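You operate a simulated robot arm through the tools that you are given. There is no shell and no other tool.

You are at the controls of a simulated robot arm. One attempt, no reset.

TASK
Check that the lamp with the red cap lights in the tester.
Fine: seat it in the tester cup with the switch off, switch on till it lights, switch off; it stays in the cup.

Only the result counts: the job must be done as asked and must still hold three seconds after the hand-in. Knocking over, shifting, dropping, spilling or breaking anything else fails it. Lids that push on must go on centred and level and be pressed home; caps that screw on are set level and turned clockwise until they are tight.

THE ROBOT
A 6-joint arm with a two-finger gripper, fixed in place. Base frame: the origin is at the foot of the arm, x ahead of it, y to its left, z up; the work surface is at about z = 0.86. Lengths are in m, angles in degrees, forces in N, time in s.
Its first joint turns from -166.0 to 166.0 degrees. Payload 2.45 kg.
The tool frame sits at the grasp point between the pads (the TCP): z along the fingers, y along the line on which they close. The tips reach 0.02 m beyond it. The gripper opens to 0.14 m. The gripper's body begins 0.168 m behind the TCP.
Orientation is told as [roll, pitch, yaw] about the base's x, y, z axes, in that order, counted from this pose: with the fingers straight down and closing along the base's y, the tool's x points along the base's -x, its y along +y and its z along -z.

THE INTERFACE
- The arm moves only by the tool step_arm. Its argument "commands" is a list of rows, each a list of 3 entries, a list of its own where there are three numbers: the shift along the base's x, y, z in units of 25 mm (1.0 is 25 mm), then the turn, a rotation vector about the base's x, y, z in units of 5 degrees (1.0 is 5 degrees), then the closure in counts, from 0 (fully open) to 255 (shut). In form: [[[dx, dy, dz], [wx, wy, wz], jaw], ...]. A call has 1 to 20 rows; each row shifts and turns the commanded pose from where the row before left it. A call with a number of a shift or a turn outside -1 to 1 is refused whole. A row lasts 0.2 s, in which the tool goes at most 0.05 m and 8.6 degrees; a call with a longer step from one row to the next is refused whole, and so is a gripper value outside its range. Where a pose cannot be reached the arm comes as near as it can. A force on the tool above 40 N (or 10 N above the force at the start of the call, whichever is more), or a blocked arm, ends the call early, and 0.2 s more pass. The fingers move at their own pace (about 0.045 m/s each) and stop on an object; they squeeze with about 24 N. The grip force told is the motor's: it shows also when the fingers shut on nothing. Time passes only in rows, and 0.2 s behind the last, so rows that do not move let the fingers close. The reply holds the time, the measured pose of the TCP, the force on the tool along the base axes, the opening and the grip force, in the units named above and with some noise, with the torque about the TCP (base axes, N m) and any sound that the robot's microphone picked up.
- Cameras (640 x 400 px; columns grow to the right, rows downward): "scene" is fixed at [0.3992, 0.4992, 1.5987]; the picture's right is [-0.33, -0.94, 0.00], its down [-0.80, 0.28, -0.53] and it looks along [0.50, -0.17, -0.85] (base axes); focal length 333 px, centre (320, 200). "wrist" rides on the gripper at [0.078, 0.011, -0.209] in the tool frame; the picture's right is [-0.14, 0.99, 0.00], its down [-0.92, -0.13, -0.37] and it looks along [-0.36, -0.05, 0.93] (tool axes); focal length 280 px, centre (320, 200). There is no depth. A picture from a camera that has moved, and an enlarged one, comes with that camera's place and axes in the base frame and with its lens.
- get_image(camera): a new picture of that camera. The clock stands still meanwhile.
- inspect(camera, box): a new picture of the part [left, top, right, bottom] of that camera's present view, enlarged. The clock stands still meanwhile.
- job_done(): hands the job in; it is judged then, once.

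Places have to be worked out from the pictures, the camera data and where the tool is seen. Open the gripper and draw the arm clear of the work before you hand the job in, unless the task says otherwise.

The tools are called after "Call:" by a JSON object that holds its "api" and its "payload". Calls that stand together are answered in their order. step_arm: Moves the arm, as the interface text tells. Its arguments: {"type":"object","properties":{"commands":{"type":"array","items":{"type":"array"}}},"required":["commands"]} The other tools are called the same way: get_image (camera) takes a picture; inspect (camera, box) takes an enlarged picture of a part of a camera's view; job_done () hands the job in.

At the start:

```text
t: 0.0
position: [0.7746, 0.3868, 1.1121]
ee_rot: [0.0, 0.0, 0.0]
ft_force: [0.1, 0.3, -0.1]
moment: [0.01, 0.02, -0.03]
opening: 0.1402
grasp_force: 0.1
```

scene: 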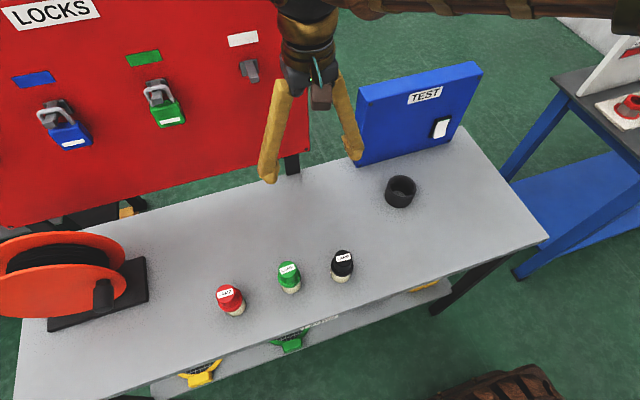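
wrist: 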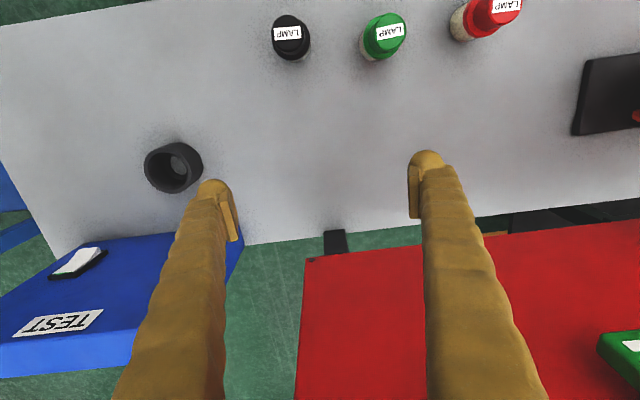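

I'll take a closer look at the lamps, the tester cup and the switch before I move.

Call:
{"api": "inspect", "payload": {"camera": "scene", "box": [190, 230, 370, 340]}}

Call:
{"api": "inspect", "payload": {"camera": "scene", "box": [340, 60, 500, 220]}}

Call:
{"api": "inspect", "payload": {"camera": "wrist", "box": [0, 120, 240, 360]}}

```text
3.56 times, centred on (280, 285) of scene
camera zoom: at [0.3992, 0.4992, 1.5987], right [-0.33, -0.94, 0.0], down [-0.8, 0.28, -0.53], along [0.5, -0.17, -0.85], focal length 1183 px, centre (462, -102)
```

zoom: 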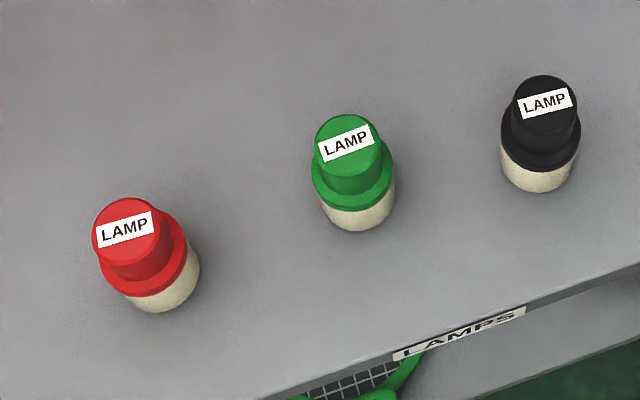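

```text
2.50 times, centred on (420, 140) of scene
camera zoom: at [0.3992, 0.4992, 1.5987], right [-0.33, -0.94, 0.0], down [-0.8, 0.28, -0.53], along [0.5, -0.17, -0.85], focal length 832 px, centre (70, 350)
```

zoom: 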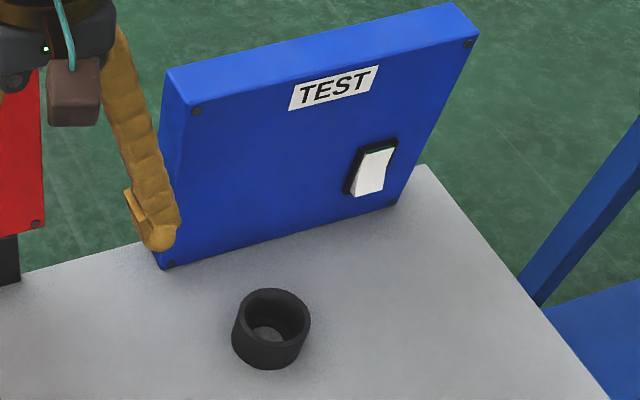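

```text
1.67 times, centred on (120, 240) of wrist
camera zoom: at [0.6956, 0.3983, 1.3217], right [0.14, 0.99, 0.0], down [0.92, -0.13, 0.37], along [0.36, -0.05, -0.93], focal length 467 px, centre (653, 133)
```

zoom: 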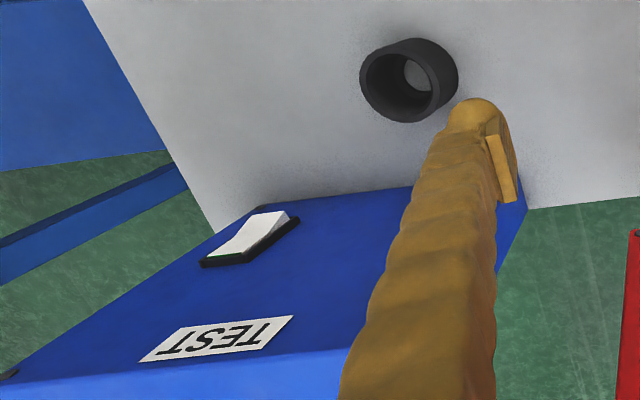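

The red lamp appears to stand near (0.63, 0.61), with the green one about 0.12 m to its right. The cup is near (0.77, 0.15). I'll move high above the red lamp to get a wrist view of it.

Call:
{"api": "step_arm", "payload": {"commands": [[[-0.6, 0.9, -0.1], [0, 0, 0], 0], [[-0.6, 0.9, -0.1], [0, 0, 0], 0], [[-0.6, 0.9, -0.1], [0, 0, 0], 0], [[-0.6, 0.9, -0.1], [0, 0, 0], 0], [[-0.6, 0.9, -0.1], [0, 0, 0], 0], [[-0.6, 0.9, -0.1], [0, 0, 0], 0], [[-0.6, 0.9, -0.1], [0, 0, 0], 0], [[-0.6, 0.9, -0.1], [0, 0, 0], 0], [[-0.6, 0.9, -0.1], [0, 0, 0], 0], [[-0.2, 0.9, -0.1], [0, 0, 0], 0], [[0, 0, 0], [0, 0, 0], 0], [[0, 0, 0], [0, 0, 0], 0]]}}

Call:
{"api": "get_image", "payload": {"camera": "wrist"}}

Call:
{"api": "get_image", "payload": {"camera": "scene"}}

```text
t: 2.6
position: [0.6323, 0.6127, 1.0879]
ee_rot: [0.0, 0.0, 0.1]
ft_force: [-0.3, 1.0, 0.3]
moment: [-0.03, -0.02, 0.0]
opening: 0.14
grasp_force: 0.0
```

```text
taken
camera wrist: at [0.5547, 0.6241, 1.2978], right [0.14, 0.99, 0.0], down [0.92, -0.13, 0.37], along [0.37, -0.05, -0.93], focal length 280 px, centre (320, 200)
```

wrist: 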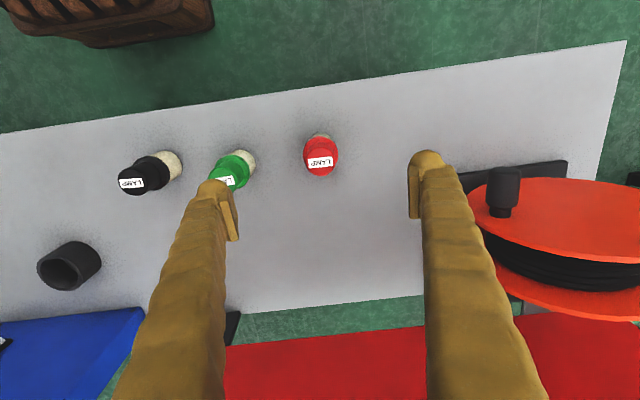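

```text
taken
```

scene: 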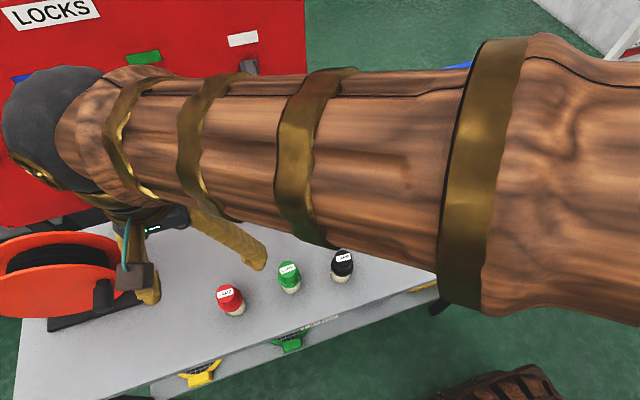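

The wrist view has the red lamp between the fingers. I'll enlarge it to measure its axis, its height and the width of each section.

Call:
{"api": "inspect", "payload": {"camera": "wrist", "box": [270, 110, 370, 200]}}

Call:
{"api": "inspect", "payload": {"camera": "scene", "box": [190, 260, 270, 330]}}

Call:
{"api": "inspect", "payload": {"camera": "wrist", "box": [20, 220, 130, 310]}}

```text
4.44 times, centred on (320, 155) of wrist
camera zoom: at [0.5547, 0.6241, 1.2978], right [0.14, 0.99, 0.0], down [0.92, -0.13, 0.37], along [0.37, -0.05, -0.93], focal length 1246 px, centre (320, 400)
```

zoom: 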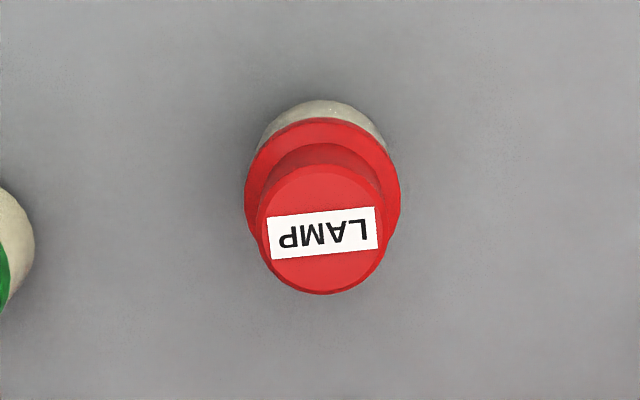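

```text
5.71 times, centred on (230, 295) of scene
camera zoom: at [0.3992, 0.4992, 1.5987], right [-0.33, -0.94, 0.0], down [-0.8, 0.28, -0.53], along [0.5, -0.17, -0.85], focal length 1901 px, centre (834, -343)
```

zoom: 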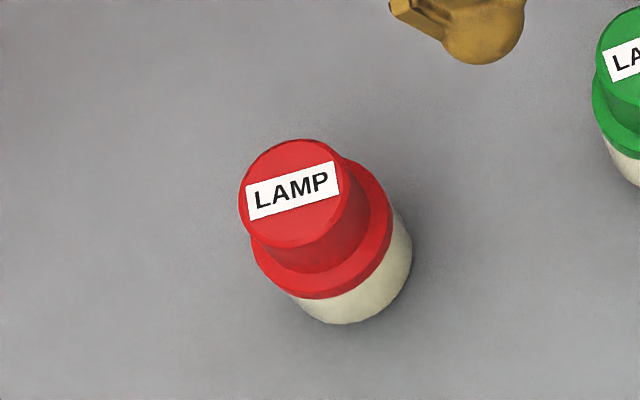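

```text
4.44 times, centred on (75, 265) of wrist
camera zoom: at [0.5547, 0.6241, 1.2978], right [0.14, 0.99, 0.0], down [0.92, -0.13, 0.37], along [0.37, -0.05, -0.93], focal length 1246 px, centre (1409, -89)
```

zoom: 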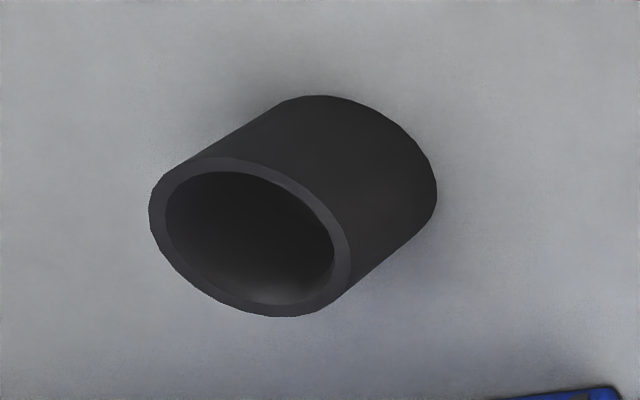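

The readings put the red cap's top centre at about (0.638, 0.6125, 0.95), with a knob about 36 mm wide, a collar about 48 mm wide and a body about 44 mm wide. I'll part-close the jaw and go down to z ≈ 1.00, still above the lamp, to check the alignment.

Call:
{"api": "step_arm", "payload": {"commands": [[[0.06, 0, -0.6], [0, 0, 0], 90], [[0.06, 0, -0.6], [0, 0, 0], 90], [[0.06, 0, -0.6], [0, 0, 0], 90], [[0.06, 0, -0.6], [0, 0, 0], 90], [[0, 0, -0.6], [0, 0, 0], 90], [[0, 0, -0.5], [0, 0, 0], 90], [[0, 0, 0], [0, 0, 0], 90], [[0, 0, 0], [0, 0, 0], 90]]}}

Call:
{"api": "get_image", "payload": {"camera": "wrist"}}

Call:
{"api": "inspect", "payload": {"camera": "scene", "box": [190, 220, 310, 330]}}

```text
t: 4.4
position: [0.6395, 0.611, 0.9992]
ee_rot: [0.0, -0.1, 0.0]
ft_force: [-0.1, -0.5, 0.1]
moment: [0.0, -0.02, -0.01]
opening: 0.091
grasp_force: 0.1
```

```text
taken
camera wrist: at [0.5617, 0.6231, 1.2088], right [0.14, 0.99, 0.0], down [0.92, -0.13, 0.37], along [0.36, -0.05, -0.93], focal length 280 px, centre (320, 200)
```

wrist: 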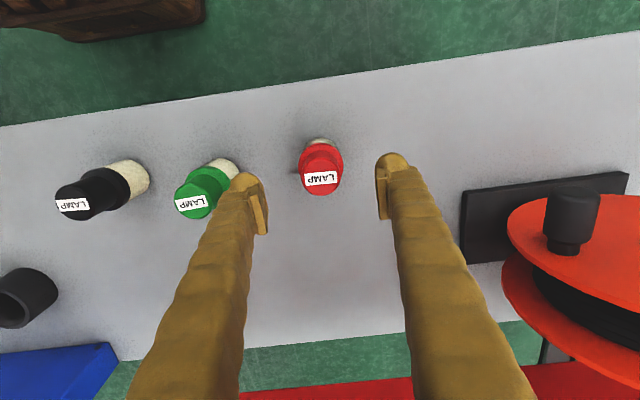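

```text
3.64 times, centred on (250, 275) of scene
camera zoom: at [0.3992, 0.4992, 1.5987], right [-0.33, -0.94, 0.0], down [-0.8, 0.28, -0.53], along [0.5, -0.17, -0.85], focal length 1210 px, centre (574, -73)
```

zoom: 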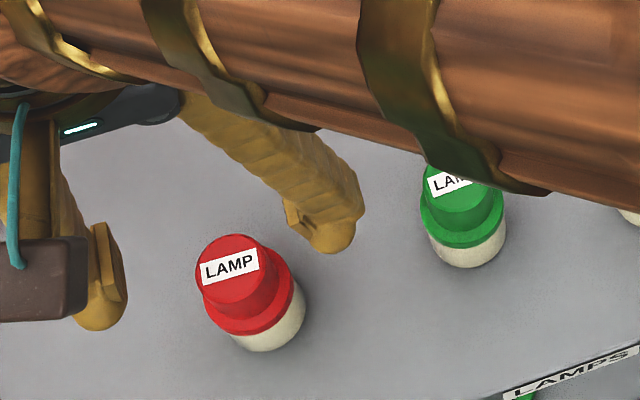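

The cap is centred between the fingers. I'll zoom in to get the cap's centre relative to the tool axis.

Call:
{"api": "inspect", "payload": {"camera": "wrist", "box": [240, 120, 400, 240]}}

```text
3.33 times, centred on (320, 180) of wrist
camera zoom: at [0.5617, 0.6231, 1.2088], right [0.14, 0.99, 0.0], down [0.92, -0.13, 0.37], along [0.36, -0.05, -0.93], focal length 935 px, centre (320, 267)
```

zoom: 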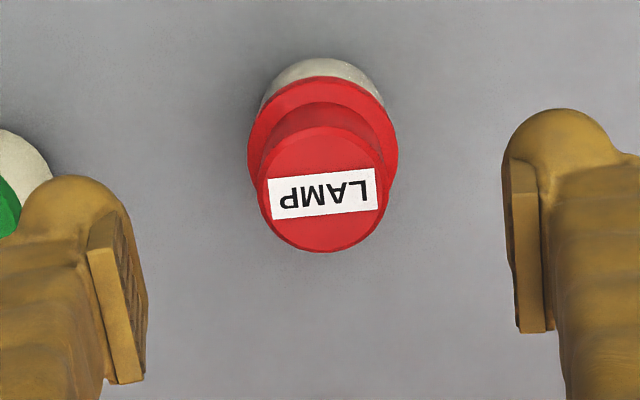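

The cap centre lies on the tool axis, so I'll go down to TCP z ≈ 0.944, with the tips just above the collar, and close on the knob.

Call:
{"api": "step_arm", "payload": {"commands": [[[0, 0, -0.6], [0, 0, 0], 90], [[0, 0, -0.6], [0, 0, 0], 90], [[0, 0, -0.6], [0, 0, 0], 90], [[0, 0, -0.42], [0, 0, 0], 90], [[0, 0, 0], [0, 0, 0], 90], [[0, 0, 0], [0, 0, 0], 90]]}}

Call:
{"api": "inspect", "payload": {"camera": "wrist", "box": [220, 110, 420, 260]}}

Call:
{"api": "inspect", "payload": {"camera": "scene", "box": [190, 240, 290, 330]}}

```text
t: 5.8
position: [0.6391, 0.6112, 0.9446]
ee_rot: [0.1, 0.1, 0.0]
ft_force: [-0.1, 0.0, -0.6]
moment: [0.02, 0.04, 0.02]
opening: 0.0904
grasp_force: 0.1
```

```text
2.67 times, centred on (320, 185) of wrist
camera zoom: at [0.5612, 0.6226, 1.1542], right [0.14, 0.99, 0.0], down [0.92, -0.13, 0.37], along [0.37, -0.05, -0.93], focal length 748 px, centre (320, 240)
```

zoom: 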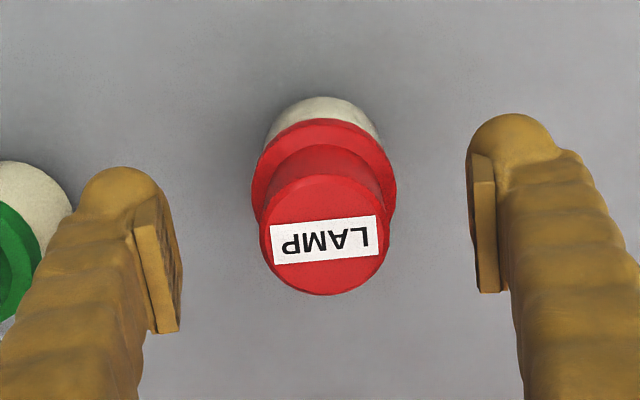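

```text
4.44 times, centred on (240, 285) of scene
camera zoom: at [0.3992, 0.4992, 1.5987], right [-0.33, -0.94, 0.0], down [-0.8, 0.28, -0.53], along [0.5, -0.17, -0.85], focal length 1479 px, centre (676, -178)
```

zoom: 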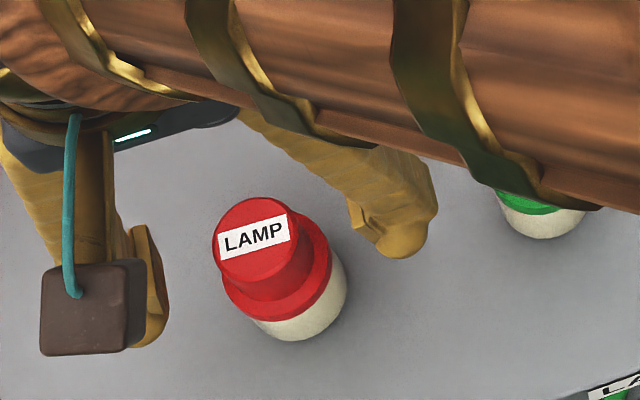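

The cap is within 1–2 mm of centre. I'll shift slightly in y and close on the knob.

Call:
{"api": "step_arm", "payload": {"commands": [[[0, 0.05, 0], [0, 0, 0], 90], [[0, 0, 0], [0, 0, 0], 150], [[0, 0, 0], [0, 0, 0], 200], [[0, 0, 0], [0, 0, 0], 230], [[0, 0, 0], [0, 0, 0], 255], [[0, 0, 0], [0, 0, 0], 255], [[0, 0, 0], [0, 0, 0], 255], [[0, 0, 0], [0, 0, 0], 255]]}}

Call:
{"api": "inspect", "payload": {"camera": "wrist", "box": [220, 110, 420, 260]}}

```text
t: 7.6
position: [0.6385, 0.6117, 0.9444]
ee_rot: [0.0, 0.1, -0.1]
ft_force: [-0.1, 0.4, -0.5]
moment: [0.02, 0.01, 0.01]
opening: 0.0366
grasp_force: 24.0
```

```text
2.67 times, centred on (320, 185) of wrist
camera zoom: at [0.5614, 0.6238, 1.154], right [0.14, 0.99, 0.0], down [0.92, -0.13, 0.37], along [0.37, -0.05, -0.93], focal length 748 px, centre (320, 240)
```

zoom: 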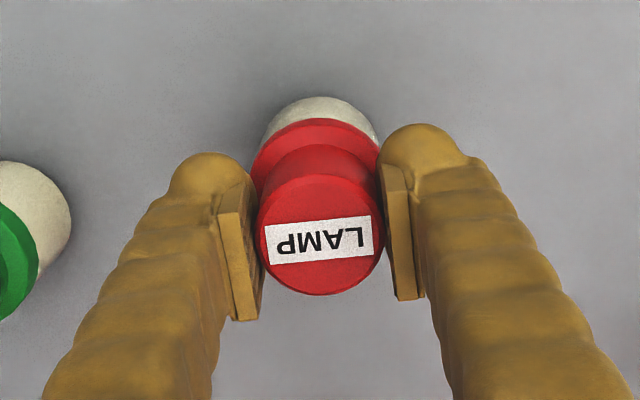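

The grip is firm: opening 0.0366 m, 24 N. I'll lift straight up and check that the lamp comes with it.

Call:
{"api": "step_arm", "payload": {"commands": [[[0, 0, 0.4], [0, 0, 0], 255], [[0, 0, 0.8], [0, 0, 0], 255], [[0, 0, 0.9], [0, 0, 0], 255], [[0, 0, 0.9], [0, 0, 0], 255], [[0, 0, 0.9], [0, 0, 0], 255], [[0, 0, 0.9], [0, 0, 0], 255], [[0, 0, 0.9], [0, 0, 0], 255], [[0, 0, 0.6], [0, 0, 0], 255], [[0, 0, 0], [0, 0, 0], 255]]}}

Call:
{"api": "get_image", "payload": {"camera": "wrist"}}

```text
t: 9.6
position: [0.6395, 0.6139, 1.102]
ee_rot: [0.0, 0.0, 0.0]
ft_force: [0.6, -0.3, -1.6]
moment: [-0.01, 0.03, 0.05]
opening: 0.0364
grasp_force: 23.4
```

```text
taken
camera wrist: at [0.5619, 0.6246, 1.3115], right [0.14, 0.99, 0.0], down [0.92, -0.13, 0.37], along [0.36, -0.05, -0.93], focal length 280 px, centre (320, 200)
```

wrist: 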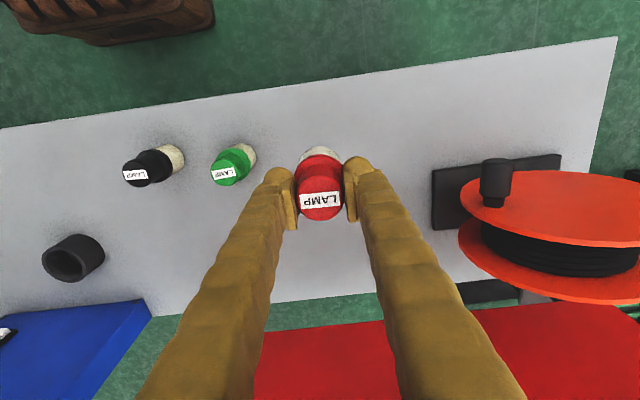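

The lamp is held upright. I'll carry it across, clear of everything, to a point above and short of the cup at about (0.70, 0.15, 1.10).

Call:
{"api": "step_arm", "payload": {"commands": [[[0.1, -0.5, 0], [0, 0, 0], 255], [[0.13, -0.9, 0], [0, 0, 0], 255], [[0.13, -1, 0], [0, 0, 0], 255], [[0.13, -1, 0], [0, 0, 0], 255], [[0.13, -1, 0], [0, 0, 0], 255], [[0.13, -1, 0], [0, 0, 0], 255], [[0.13, -1, 0], [0, 0, 0], 255], [[0.13, -1, 0], [0, 0, 0], 255], [[0.13, -1, 0], [0, 0, 0], 255], [[0.13, -1, 0], [0, 0, 0], 255], [[0.13, -1, 0], [0, 0, 0], 255], [[0.13, -1, 0], [0, 0, 0], 255], [[0.13, -1, 0], [0, 0, 0], 255], [[0.13, -1, 0], [0, 0, 0], 255], [[0.13, -1, 0], [0, 0, 0], 255], [[0.13, -1, 0], [0, 0, 0], 255], [[0.13, -1, 0], [0, 0, 0], 255], [[0.13, -1, 0], [0, 0, 0], 255], [[0.13, -0.9, 0], [0, 0, 0], 255], [[0, -0.4, 0], [0, 0, 0], 255]]}}

Call:
{"api": "get_image", "payload": {"camera": "wrist"}}

Call:
{"api": "get_image", "payload": {"camera": "scene"}}

```text
t: 13.8
position: [0.7007, 0.1443, 1.1009]
ee_rot: [0.0, 0.0, 0.0]
ft_force: [0.5, 0.5, -1.3]
moment: [-0.02, 0.01, 0.0]
opening: 0.0367
grasp_force: 24.3
```

```text
taken
camera wrist: at [0.6225, 0.1563, 1.3112], right [0.14, 0.99, 0.0], down [0.92, -0.13, 0.37], along [0.37, -0.05, -0.93], focal length 280 px, centre (320, 200)
```

wrist: 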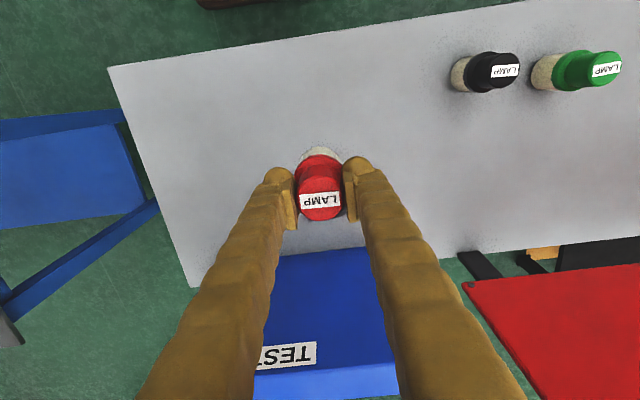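

```text
taken
```

scene: 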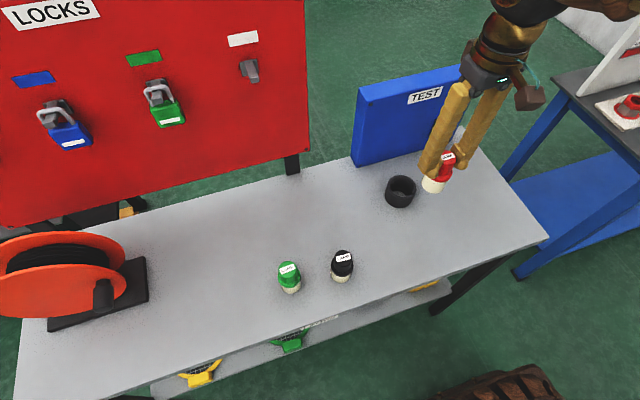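

The scene picture shows the lamp hanging just to the right of the cup, and in the wrist view it hides the cup. I'll shift right to y ≈ 0, where the wrist camera can see both the cup and the switch.

Call:
{"api": "step_arm", "payload": {"commands": [[[0, -0.7, 0], [0, 0, 0], 255], [[0, -0.9, 0], [0, 0, 0], 255], [[0, -0.9, 0], [0, 0, 0], 255], [[0, -0.9, 0], [0, 0, 0], 255], [[0, -0.9, 0], [0, 0, 0], 255], [[0, -0.9, 0], [0, 0, 0], 255], [[0, -0.5, 0], [0, 0, 0], 255], [[0, 0, 0], [0, 0, 0], 255]]}}

Call:
{"api": "get_image", "payload": {"camera": "wrist"}}

Call:
{"api": "inspect", "payload": {"camera": "scene", "box": [340, 60, 500, 220]}}

```text
t: 15.6
position: [0.7008, 0.0013, 1.1005]
ee_rot: [0.0, 0.0, 0.1]
ft_force: [0.0, 0.3, -1.8]
moment: [0.01, 0.03, -0.04]
opening: 0.0366
grasp_force: 23.7
```

```text
taken
camera wrist: at [0.6228, 0.0142, 1.3102], right [0.14, 0.99, 0.0], down [0.92, -0.13, 0.37], along [0.37, -0.05, -0.93], focal length 280 px, centre (320, 200)
```

wrist: 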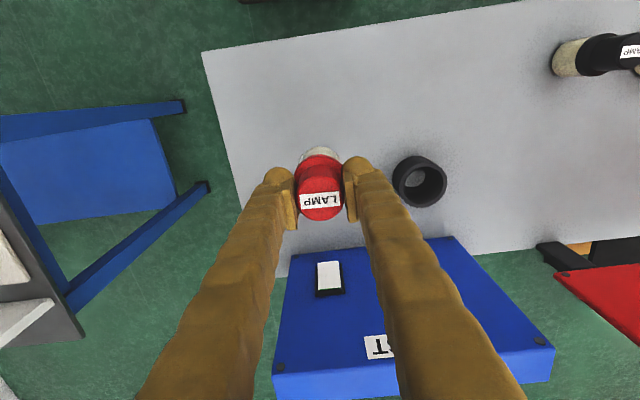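

```text
2.50 times, centred on (420, 140) of scene
camera zoom: at [0.3992, 0.4992, 1.5987], right [-0.33, -0.94, 0.0], down [-0.8, 0.28, -0.53], along [0.5, -0.17, -0.85], focal length 832 px, centre (70, 350)
```

zoom: 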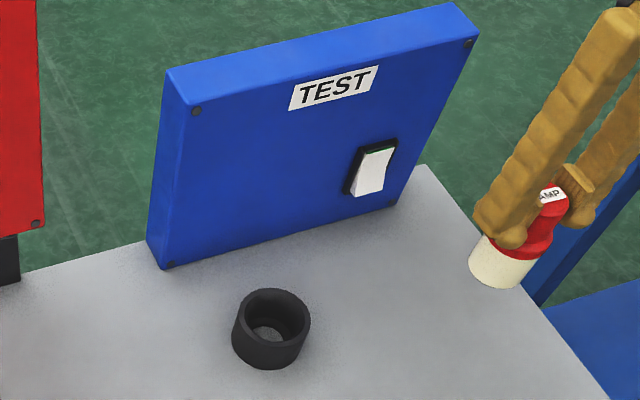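

I can see the cup and the switch together. I'll enlarge both for precise positions and to read the state of the rocker.

Call:
{"api": "inspect", "payload": {"camera": "wrist", "box": [375, 140, 465, 220]}}

Call:
{"api": "inspect", "payload": {"camera": "wrist", "box": [295, 245, 365, 310]}}

Call:
{"api": "inspect", "payload": {"camera": "scene", "box": [415, 105, 470, 150]}}

Call:
{"api": "inspect", "payload": {"camera": "scene", "box": [370, 160, 435, 220]}}

```text
5.00 times, centred on (420, 180) of wrist
camera zoom: at [0.6228, 0.0142, 1.3102], right [0.14, 0.99, 0.0], down [0.92, -0.13, 0.37], along [0.37, -0.05, -0.93], focal length 1402 px, centre (-180, 300)
```

zoom: 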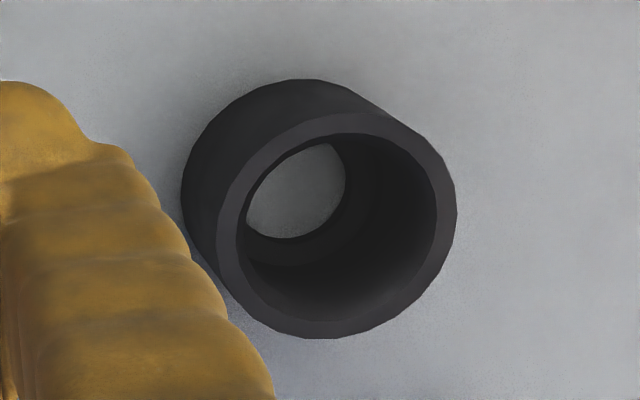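

```text
6.15 times, centred on (330, 278) of wrist
camera zoom: at [0.6228, 0.0142, 1.3102], right [0.14, 0.99, 0.0], down [0.92, -0.13, 0.37], along [0.37, -0.05, -0.93], focal length 1726 px, centre (258, -277)
```

zoom: 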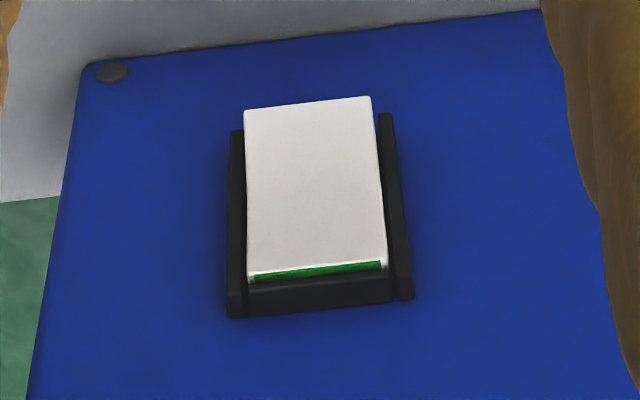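

```text
8.89 times, centred on (442, 128) of scene
camera zoom: at [0.3992, 0.4992, 1.5987], right [-0.33, -0.94, 0.0], down [-0.8, 0.28, -0.53], along [0.5, -0.17, -0.85], focal length 2957 px, centre (-769, 844)
```

zoom: 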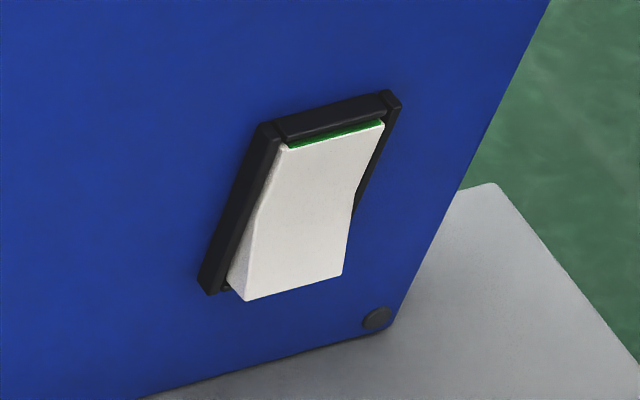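

```text
6.67 times, centred on (402, 190) of scene
camera zoom: at [0.3992, 0.4992, 1.5987], right [-0.33, -0.94, 0.0], down [-0.8, 0.28, -0.53], along [0.5, -0.17, -0.85], focal length 2218 px, centre (-230, 267)
```

zoom: 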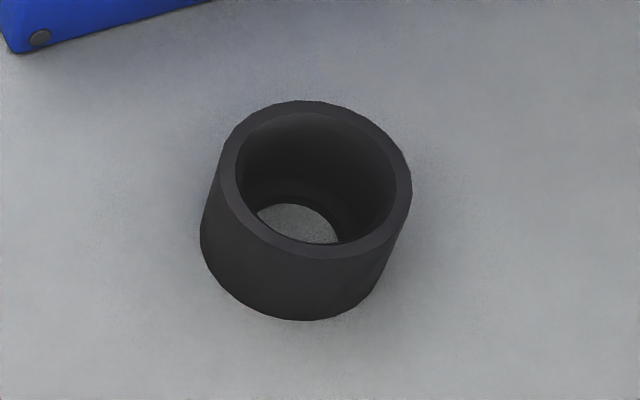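

The rocker's top end is flush and its bottom end sticks out, with a green strip at the top edge. I need a closer look before I decide whether it's off, so I'll bring the wrist camera nearer with the lamp still held clear.

Call:
{"api": "step_arm", "payload": {"commands": [[[0.4, -0.2, -0.6], [0, 0, 0], 255], [[0.4, -0.2, -0.7], [0, 0, 0], 255], [[0.4, -0.2, -0.7], [0, 0, 0], 255], [[0.4, 0, -0.7], [0, 0, 0], 255], [[0.4, 0, -0.7], [0, 0, 0], 255], [[0, 0, -0.4], [0, 0, 0], 255], [[0, 0, 0], [0, 0, 0], 255]]}}

Call:
{"api": "get_image", "payload": {"camera": "wrist"}}

Call:
{"api": "inspect", "payload": {"camera": "wrist", "box": [280, 240, 400, 340]}}

```text
t: 17.2
position: [0.7502, -0.0117, 1.006]
ee_rot: [0.0, 0.0, 0.0]
ft_force: [-0.6, 0.2, -0.8]
moment: [0.05, 0.01, 0.02]
opening: 0.0365
grasp_force: 24.2
```

```text
taken
camera wrist: at [0.6717, 0.0003, 1.2156], right [0.14, 0.99, 0.0], down [0.92, -0.13, 0.37], along [0.36, -0.05, -0.93], focal length 280 px, centre (320, 200)
```

wrist: 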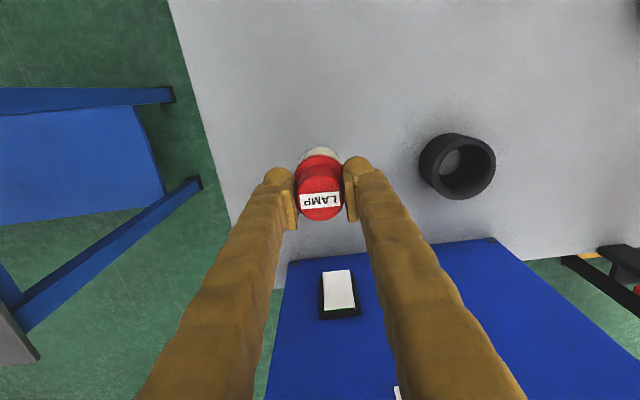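

```text
4.00 times, centred on (340, 290) of wrist
camera zoom: at [0.6717, 0.0003, 1.2156], right [0.14, 0.99, 0.0], down [0.92, -0.13, 0.37], along [0.36, -0.05, -0.93], focal length 1122 px, centre (240, -160)
```

zoom: 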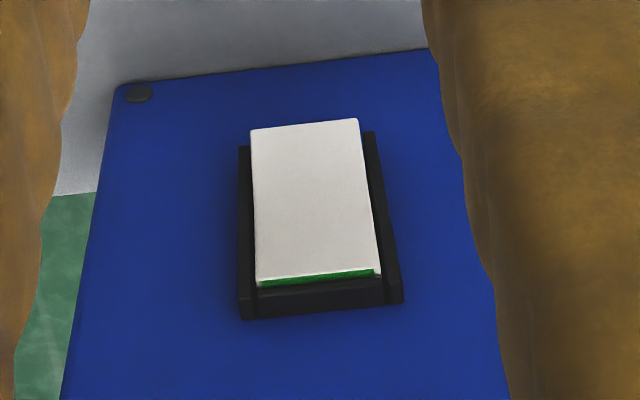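

The green strip seems to sit on the rocker's top end face, mostly hidden behind the frame. To be certain, I'll step aside to y ≈ -0.10 and tilt the tool forward, so the camera sees the switch from a flatter angle. This also tests the tilted pose I need for pressing.

Call:
{"api": "step_arm", "payload": {"commands": [[[-0.2, -0.5, 0.1], [0, 0, 0], 255], [[-0.2, -0.5, 0.1], [0, -0.6, 0], 255], [[-0.2, -0.5, 0.1], [0, -1, 0], 255], [[-0.2, -0.5, 0.1], [0, -1, 0], 255], [[-0.2, -0.5, 0.1], [0, -1, 0], 255], [[-0.2, -0.5, 0.1], [0, -1, 0], 255], [[-0.2, -0.4, 0.1], [0, -1, 0], 255], [[-0.2, 0, 0], [0, -1, 0], 255], [[-0.2, 0, 0], [0, -0.4, 0], 255], [[0, 0, 0], [0, 0, 0], 255], [[0, 0, 0], [0, 0, 0], 255]]}}

Call:
{"api": "get_image", "payload": {"camera": "wrist"}}

Call:
{"api": "get_image", "payload": {"camera": "scene"}}

```text
t: 19.6
position: [0.7047, -0.0983, 1.0238]
ee_rot: [0.0, -35.0, 0.0]
ft_force: [1.1, 0.2, -1.6]
moment: [-0.02, 0.02, -0.01]
opening: 0.0367
grasp_force: 24.2
```

```text
taken
camera wrist: at [0.5214, -0.0851, 1.1505], right [0.11, 0.99, 0.08], down [0.54, -0.13, 0.83], along [0.83, -0.05, -0.55], focal length 280 px, centre (320, 200)
```

wrist: 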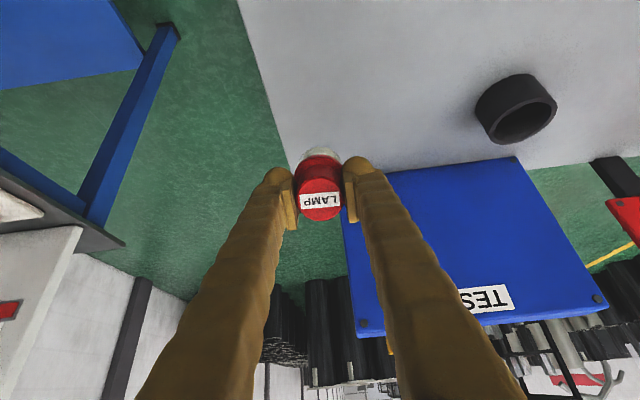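

```text
taken
```

scene: 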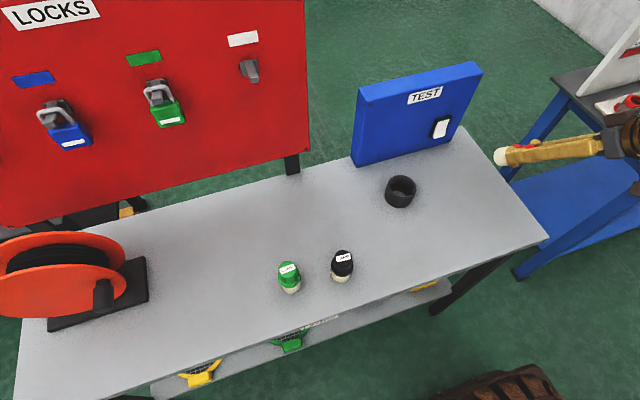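

The right finger hides the switch in this pose. I'll slide back to y ≈ -0.005 and drop to z ≈ 0.985, so the switch shows in the gap between the fingers at a flatter angle.

Call:
{"api": "step_arm", "payload": {"commands": [[[0, 0.7, 0], [0, 0, 0], 255], [[0, 0.8, 0], [0, 0, 0], 255], [[0, 0.8, -0.2], [0, 0, 0], 255], [[0, 0.8, -0.4], [0, 0, 0], 255], [[0, 0.6, -0.5], [0, 0, 0], 255], [[0, 0, -0.4], [0, 0, 0], 255], [[0, 0, 0], [0, 0, 0], 255]]}}

Call:
{"api": "get_image", "payload": {"camera": "wrist"}}

Call:
{"api": "inspect", "payload": {"camera": "wrist", "box": [270, 200, 370, 290]}}

```text
t: 21.2
position: [0.7051, -0.0047, 0.9869]
ee_rot: [0.0, -35.0, 0.0]
ft_force: [0.7, -0.4, -1.2]
moment: [0.03, 0.07, -0.02]
opening: 0.0366
grasp_force: 24.3
```

```text
taken
camera wrist: at [0.5214, 0.007, 1.1134], right [0.11, 0.99, 0.08], down [0.54, -0.13, 0.83], along [0.83, -0.05, -0.55], focal length 280 px, centre (320, 200)
```

wrist: 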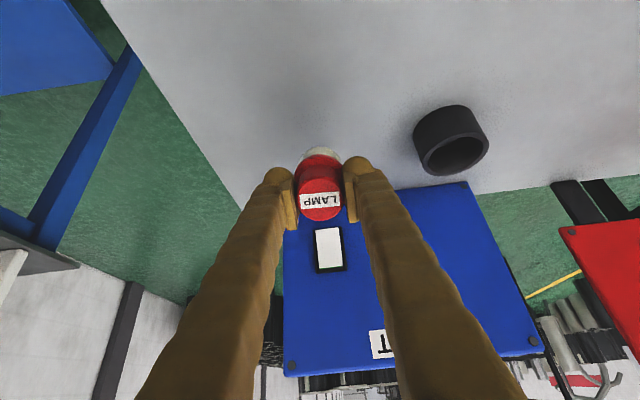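

```text
4.44 times, centred on (320, 245) of wrist
camera zoom: at [0.5214, 0.007, 1.1134], right [0.11, 0.99, 0.08], down [0.54, -0.13, 0.83], along [0.83, -0.05, -0.55], focal length 1246 px, centre (320, 0)
```

zoom: 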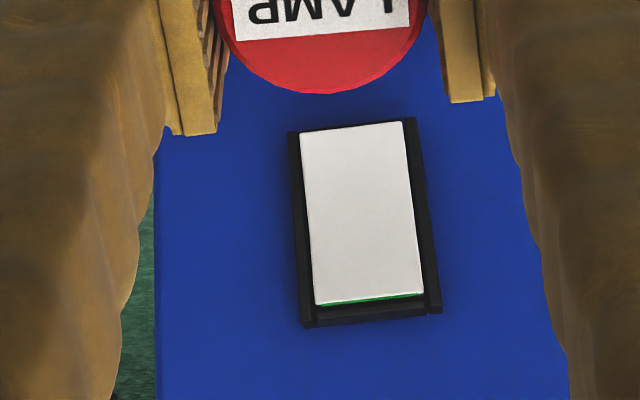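

From this flatter angle the green strip got thinner. So it's a flag on the top end face that the frame hides while the top is pressed in. I read the rocker as off now, and pressing the lower end will expose the green and turn it on. I'll come back to vertical near the cup and refine its position.

Call:
{"api": "step_arm", "payload": {"commands": [[[0.2, 0.1, 0.4], [0, 0.4, 0], 255], [[0.3, 0.2, 0.5], [0, 1, 0], 255], [[0.3, 0.2, 0.5], [0, 1, 0], 255], [[0.3, 0.2, 0.5], [0, 1, 0], 255], [[0.3, 0.2, 0.5], [0, 1, 0], 255], [[0.3, 0.2, 0.5], [0, 1, 0], 255], [[0.3, 0.2, 0], [0, 1, 0], 255], [[0.2, 0.1, 0], [0, 0.6, 0], 255], [[0, 0, 0], [0, 0, 0], 255], [[0, 0, 0], [0, 0, 0], 255]]}}

Call:
{"api": "get_image", "payload": {"camera": "wrist"}}

Call:
{"api": "inspect", "payload": {"camera": "wrist", "box": [350, 120, 480, 220]}}

```text
t: 23.4
position: [0.7601, 0.0312, 1.0591]
ee_rot: [-0.1, 0.0, 0.0]
ft_force: [-0.7, 0.0, -1.6]
moment: [-0.01, 0.0, 0.0]
opening: 0.0361
grasp_force: 24.5
```

```text
taken
camera wrist: at [0.6816, 0.0412, 1.2688], right [0.14, 0.99, 0.0], down [0.92, -0.13, 0.37], along [0.36, -0.05, -0.93], focal length 280 px, centre (320, 200)
```

wrist: 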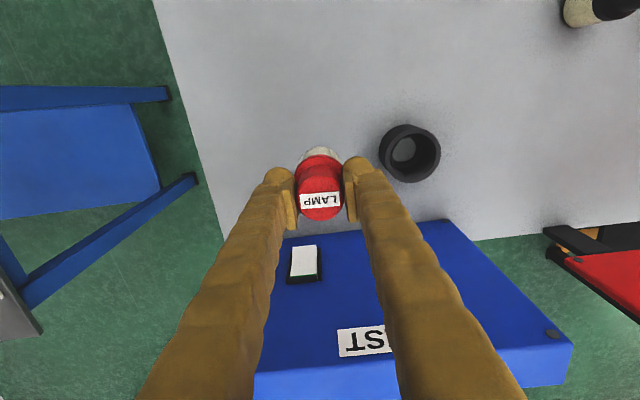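

```text
4.00 times, centred on (415, 170) of wrist
camera zoom: at [0.6816, 0.0412, 1.2688], right [0.14, 0.99, 0.0], down [0.92, -0.13, 0.37], along [0.36, -0.05, -0.93], focal length 1122 px, centre (-60, 320)
```

zoom: 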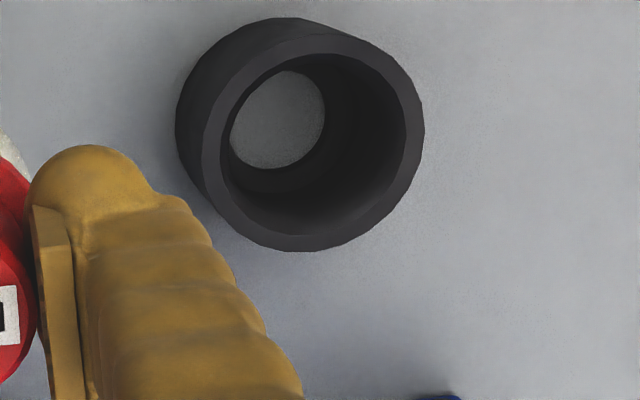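

Two separate views agree that the cup's axis is at about (0.780, 0.151), with the rim near z ≈ 0.905. Its inner width is about 60 mm, so the 44 mm body has clearance. I'll move the lamp over it at the present height.

Call:
{"api": "step_arm", "payload": {"commands": [[[0.16, 0.8, 0], [0, 0, 0], 255], [[0.16, 0.8, 0], [0, 0, 0], 255], [[0.16, 0.8, 0], [0, 0, 0], 255], [[0.16, 0.8, 0], [0, 0, 0], 255], [[0.16, 0.8, 0], [0, 0, 0], 255], [[0, 0.8, 0], [0, 0, 0], 255], [[0, 0, 0], [0, 0, 0], 255], [[0, 0, 0], [0, 0, 0], 255]]}}

Call:
{"api": "get_image", "payload": {"camera": "wrist"}}

Call:
{"api": "inspect", "payload": {"camera": "scene", "box": [340, 120, 480, 230]}}

```text
t: 25.2
position: [0.7803, 0.1499, 1.058]
ee_rot: [0.0, 0.0, 0.0]
ft_force: [0.5, 1.1, -2.0]
moment: [-0.03, -0.01, -0.01]
opening: 0.0366
grasp_force: 23.7
```

```text
taken
camera wrist: at [0.7018, 0.1617, 1.2687], right [0.14, 0.99, 0.0], down [0.92, -0.13, 0.37], along [0.37, -0.05, -0.93], focal length 280 px, centre (320, 200)
```

wrist: 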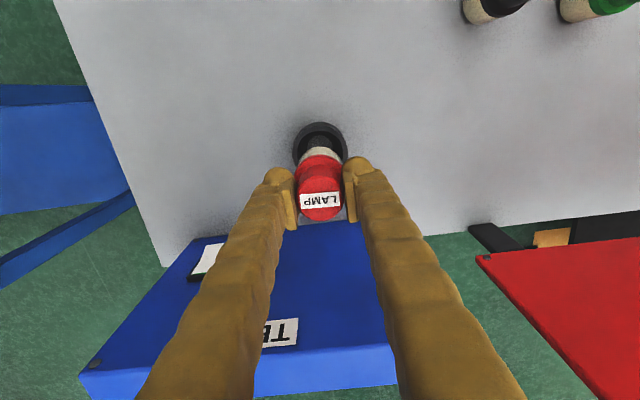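

```text
3.64 times, centred on (410, 175) of scene
camera zoom: at [0.3992, 0.4992, 1.5987], right [-0.33, -0.94, 0.0], down [-0.8, 0.28, -0.53], along [0.5, -0.17, -0.85], focal length 1210 px, centre (-7, 291)
```

zoom: 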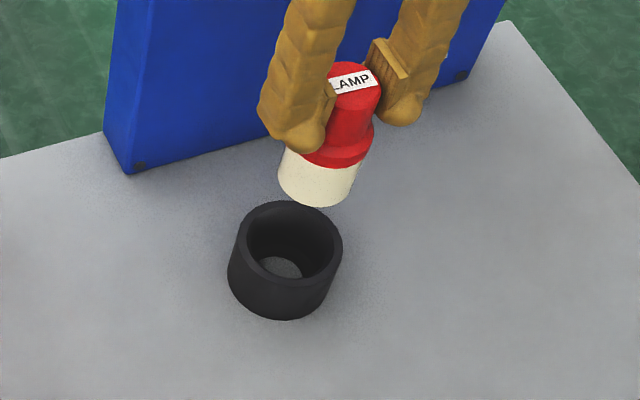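

The scene view suggests the lamp is a few mm off toward -y, so I'll zoom in to measure before going down.

Call:
{"api": "inspect", "payload": {"camera": "scene", "box": [380, 140, 440, 210]}}

Call:
{"api": "inspect", "payload": {"camera": "wrist", "box": [270, 110, 370, 230]}}

```text
5.71 times, centred on (410, 175) of scene
camera zoom: at [0.3992, 0.4992, 1.5987], right [-0.33, -0.94, 0.0], down [-0.8, 0.28, -0.53], along [0.5, -0.17, -0.85], focal length 1901 px, centre (-194, 343)
```

zoom: 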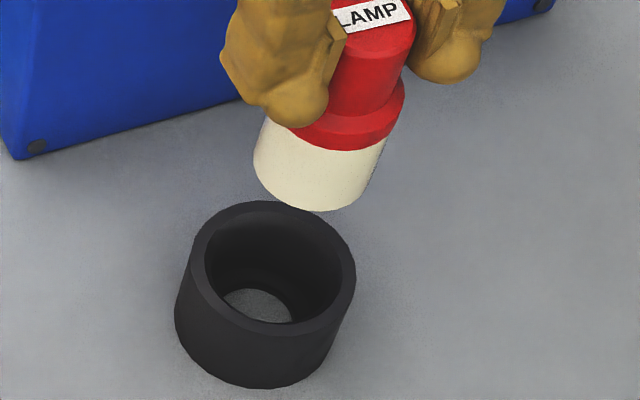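

```text
3.33 times, centred on (320, 170) of wrist
camera zoom: at [0.7018, 0.1617, 1.2687], right [0.14, 0.99, 0.0], down [0.92, -0.13, 0.37], along [0.37, -0.05, -0.93], focal length 935 px, centre (320, 300)
```

zoom: 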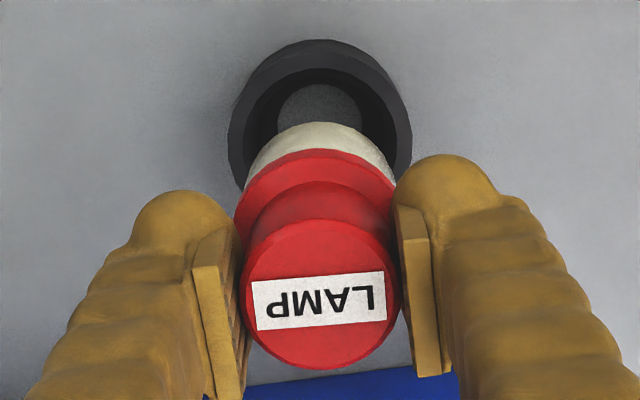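

In the wrist view the lamp and cup share the same column, and the fore-aft error is about 2 mm at most against roughly 7 mm of clearance. I'll lower the lamp until its bottom is just inside the rim and check the forces.

Call:
{"api": "step_arm", "payload": {"commands": [[[0, 0.03, -0.6], [0, 0, 0], 255], [[0, 0, -0.6], [0, 0, 0], 255], [[0, 0, -0.6], [0, 0, 0], 255], [[0, 0, -0.6], [0, 0, 0], 255], [[0, 0, -0.5], [0, 0, 0], 255], [[0, 0, -0.5], [0, 0, 0], 255], [[0, 0, 0], [0, 0, 0], 255]]}}

Call:
{"api": "inspect", "payload": {"camera": "scene", "box": [370, 140, 440, 220]}}

Call:
{"api": "inspect", "payload": {"camera": "wrist", "box": [250, 110, 390, 230]}}

```text
t: 26.8
position: [0.7801, 0.1519, 0.9738]
ee_rot: [0.0, 0.0, 0.0]
ft_force: [-0.1, -0.5, -1.3]
moment: [-0.01, 0.01, -0.02]
opening: 0.0365
grasp_force: 23.6
```

```text
5.00 times, centred on (405, 180) of scene
camera zoom: at [0.3992, 0.4992, 1.5987], right [-0.33, -0.94, 0.0], down [-0.8, 0.28, -0.53], along [0.5, -0.17, -0.85], focal length 1663 px, centre (-105, 300)
```

zoom: 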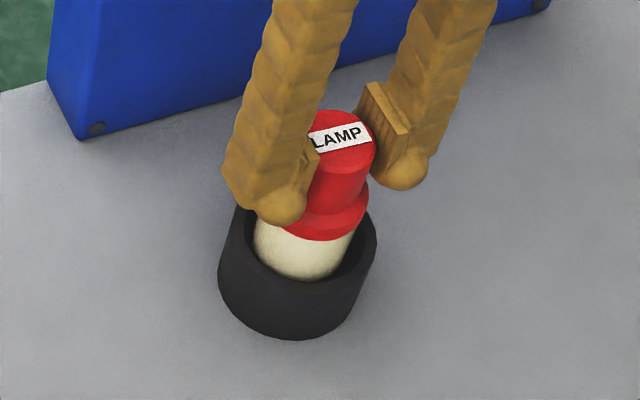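

```text
3.33 times, centred on (320, 170) of wrist
camera zoom: at [0.7024, 0.163, 1.1833], right [0.14, 0.99, 0.0], down [0.92, -0.13, 0.37], along [0.36, -0.05, -0.93], focal length 935 px, centre (320, 300)
```

zoom: 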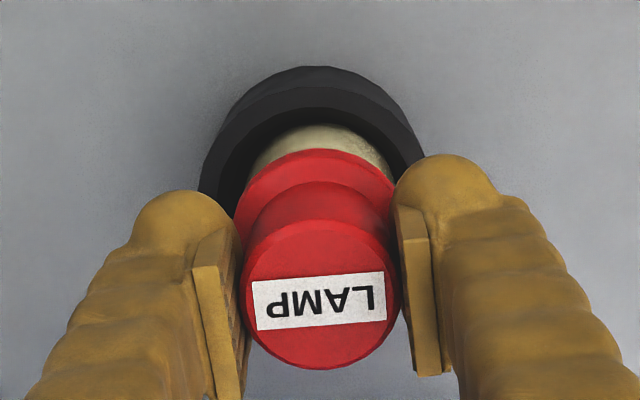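

The lamp is entering the cup with even clearance all round. I'll keep going down slowly and watch the vertical force.

Call:
{"api": "step_arm", "payload": {"commands": [[[0, 0, -0.15], [0, 0, 0], 255], [[0, 0, -0.15], [0, 0, 0], 255], [[0, 0, -0.15], [0, 0, 0], 255], [[0, 0, -0.15], [0, 0, 0], 255], [[0, 0, 0], [0, 0, 0], 255]]}}

```text
t: 28.0
position: [0.7803, 0.1506, 0.9593]
ee_rot: [0.0, 0.0, -0.1]
ft_force: [-0.2, 0.3, -1.1]
moment: [-0.01, 0.02, 0.02]
opening: 0.0367
grasp_force: 24.1
```

No contact at TCP z = 0.959, so I'll continue in smaller steps.

Call:
{"api": "step_arm", "payload": {"commands": [[[0, 0, -0.08], [0, 0, 0], 255], [[0, 0, -0.08], [0, 0, 0], 255], [[0, 0, -0.08], [0, 0, 0], 255], [[0, 0, 0], [0, 0, 0], 255]]}}

```text
t: 29.0
position: [0.7796, 0.1496, 0.9522]
ee_rot: [-0.1, 0.1, 0.0]
ft_force: [0.7, 0.0, -1.7]
moment: [0.01, 0.0, 0.01]
opening: 0.0364
grasp_force: 23.8
```

Call:
{"api": "step_arm", "payload": {"commands": [[[0, 0, -0.06], [0, 0, 0], 255], [[0, 0, -0.06], [0, 0, 0], 255], [[0, 0, 0], [0, 0, 0], 255]]}}

Call:
{"api": "inspect", "payload": {"camera": "scene", "box": [370, 140, 440, 220]}}

```text
t: 29.8
position: [0.7779, 0.1495, 0.9499]
ee_rot: [0.0, -0.1, 0.0]
ft_force: [-1.9, 0.3, 16.5]
moment: [0.02, 0.05, 0.06]
opening: 0.0365
grasp_force: 24.3
```

```text
5.00 times, centred on (405, 180) of scene
camera zoom: at [0.3992, 0.4992, 1.5987], right [-0.33, -0.94, 0.0], down [-0.8, 0.28, -0.53], along [0.5, -0.17, -0.85], focal length 1663 px, centre (-105, 300)
```

zoom: 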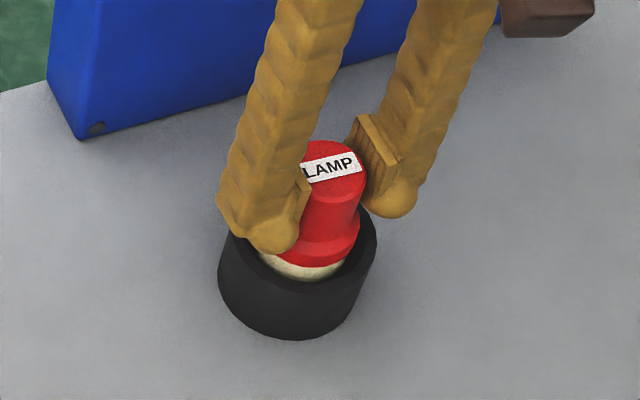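

Contact at TCP z ≈ 0.950 with about 16 N means the lamp bottom is on the cup floor, and the lamp isn't lit. I'll ease off the pressure slightly and open the fingers.

Call:
{"api": "step_arm", "payload": {"commands": [[[0, 0, 0.03], [0, 0, 0], 255], [[0, 0, 0], [0, 0, 0], 240], [[0, 0, 0], [0, 0, 0], 200], [[0, 0, 0], [0, 0, 0], 160], [[0, 0, 0], [0, 0, 0], 130], [[0, 0, 0], [0, 0, 0], 110], [[0, 0, 0], [0, 0, 0], 110], [[0, 0, 0], [0, 0, 0], 110]]}}

Call:
{"api": "get_image", "payload": {"camera": "wrist"}}

Call:
{"api": "inspect", "payload": {"camera": "scene", "box": [370, 140, 440, 220]}}

```text
t: 31.6
position: [0.7798, 0.1511, 0.9497]
ee_rot: [0.0, 0.1, -0.1]
ft_force: [-0.3, 0.5, -0.3]
moment: [-0.01, 0.01, 0.02]
opening: 0.0795
grasp_force: 0.1
```

```text
taken
camera wrist: at [0.7016, 0.1621, 1.1603], right [0.14, 0.99, 0.0], down [0.92, -0.13, 0.37], along [0.36, -0.05, -0.93], focal length 280 px, centre (320, 200)
```

wrist: 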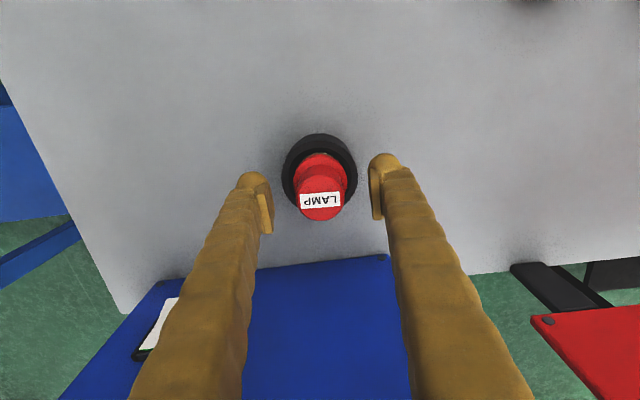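

```text
5.00 times, centred on (405, 180) of scene
camera zoom: at [0.3992, 0.4992, 1.5987], right [-0.33, -0.94, 0.0], down [-0.8, 0.28, -0.53], along [0.5, -0.17, -0.85], focal length 1663 px, centre (-105, 300)
```

zoom: 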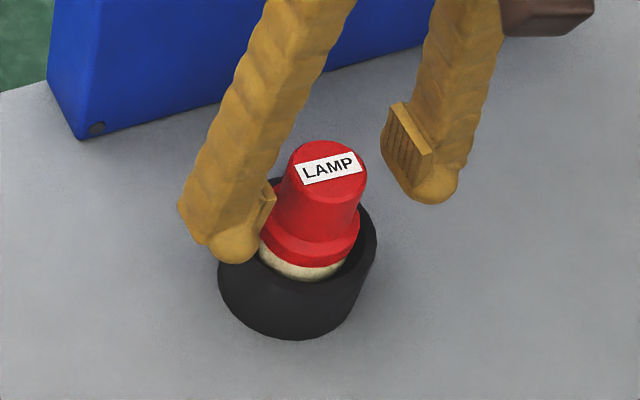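

The lamp stands free and centred in the cup, unlit. I'll raise the arm straight up and then close the fingers for pressing.

Call:
{"api": "step_arm", "payload": {"commands": [[[0, 0, 0.5], [0, 0, 0], 110], [[0, 0, 0.9], [0, 0, 0], 110], [[0, 0, 0.9], [0, 0, 0], 110], [[0, 0, 0.9], [0, 0, 0], 110], [[0, 0, 0.9], [0, 0, 0], 110], [[0, 0, 0.9], [0, 0, 0], 110], [[0, 0, 0.8], [0, 0, 0], 255], [[0, 0, 0], [0, 0, 0], 255], [[0, 0, 0], [0, 0, 0], 255], [[0, 0, 0], [0, 0, 0], 255], [[0, 0, 0], [0, 0, 0], 255]]}}

Call:
{"api": "inspect", "payload": {"camera": "scene", "box": [340, 60, 500, 220]}}

Call:
{"api": "get_image", "payload": {"camera": "wrist"}}

```text
t: 34.0
position: [0.7795, 0.151, 1.0945]
ee_rot: [0.0, -0.1, -0.1]
ft_force: [-0.2, 0.4, -0.4]
moment: [0.02, 0.0, 0.02]
opening: 0.0
grasp_force: 20.4
```

```text
2.50 times, centred on (420, 140) of scene
camera zoom: at [0.3992, 0.4992, 1.5987], right [-0.33, -0.94, 0.0], down [-0.8, 0.28, -0.53], along [0.5, -0.17, -0.85], focal length 832 px, centre (70, 350)
```

zoom: 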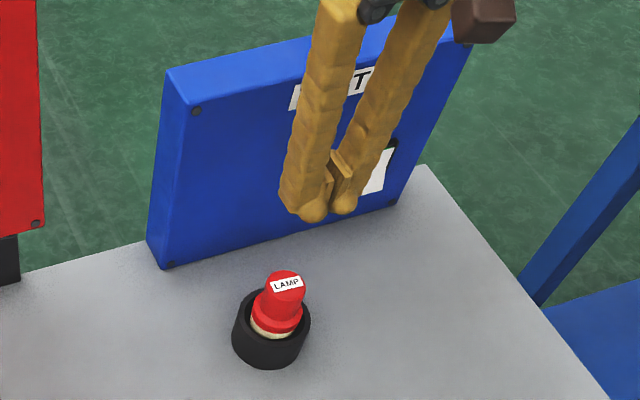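

```text
taken
camera wrist: at [0.7014, 0.1629, 1.3045], right [0.14, 0.99, 0.0], down [0.92, -0.13, 0.37], along [0.37, -0.05, -0.93], focal length 280 px, centre (320, 200)
```

wrist: 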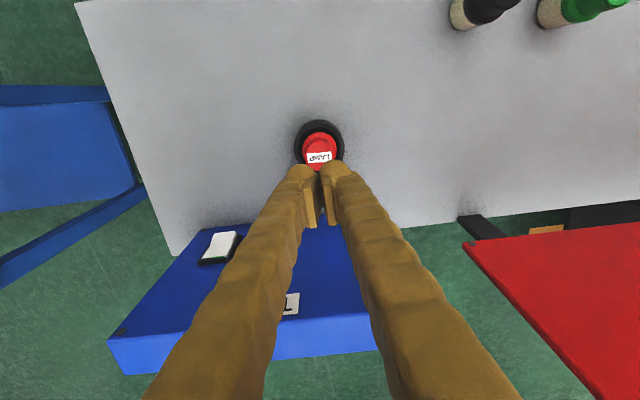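

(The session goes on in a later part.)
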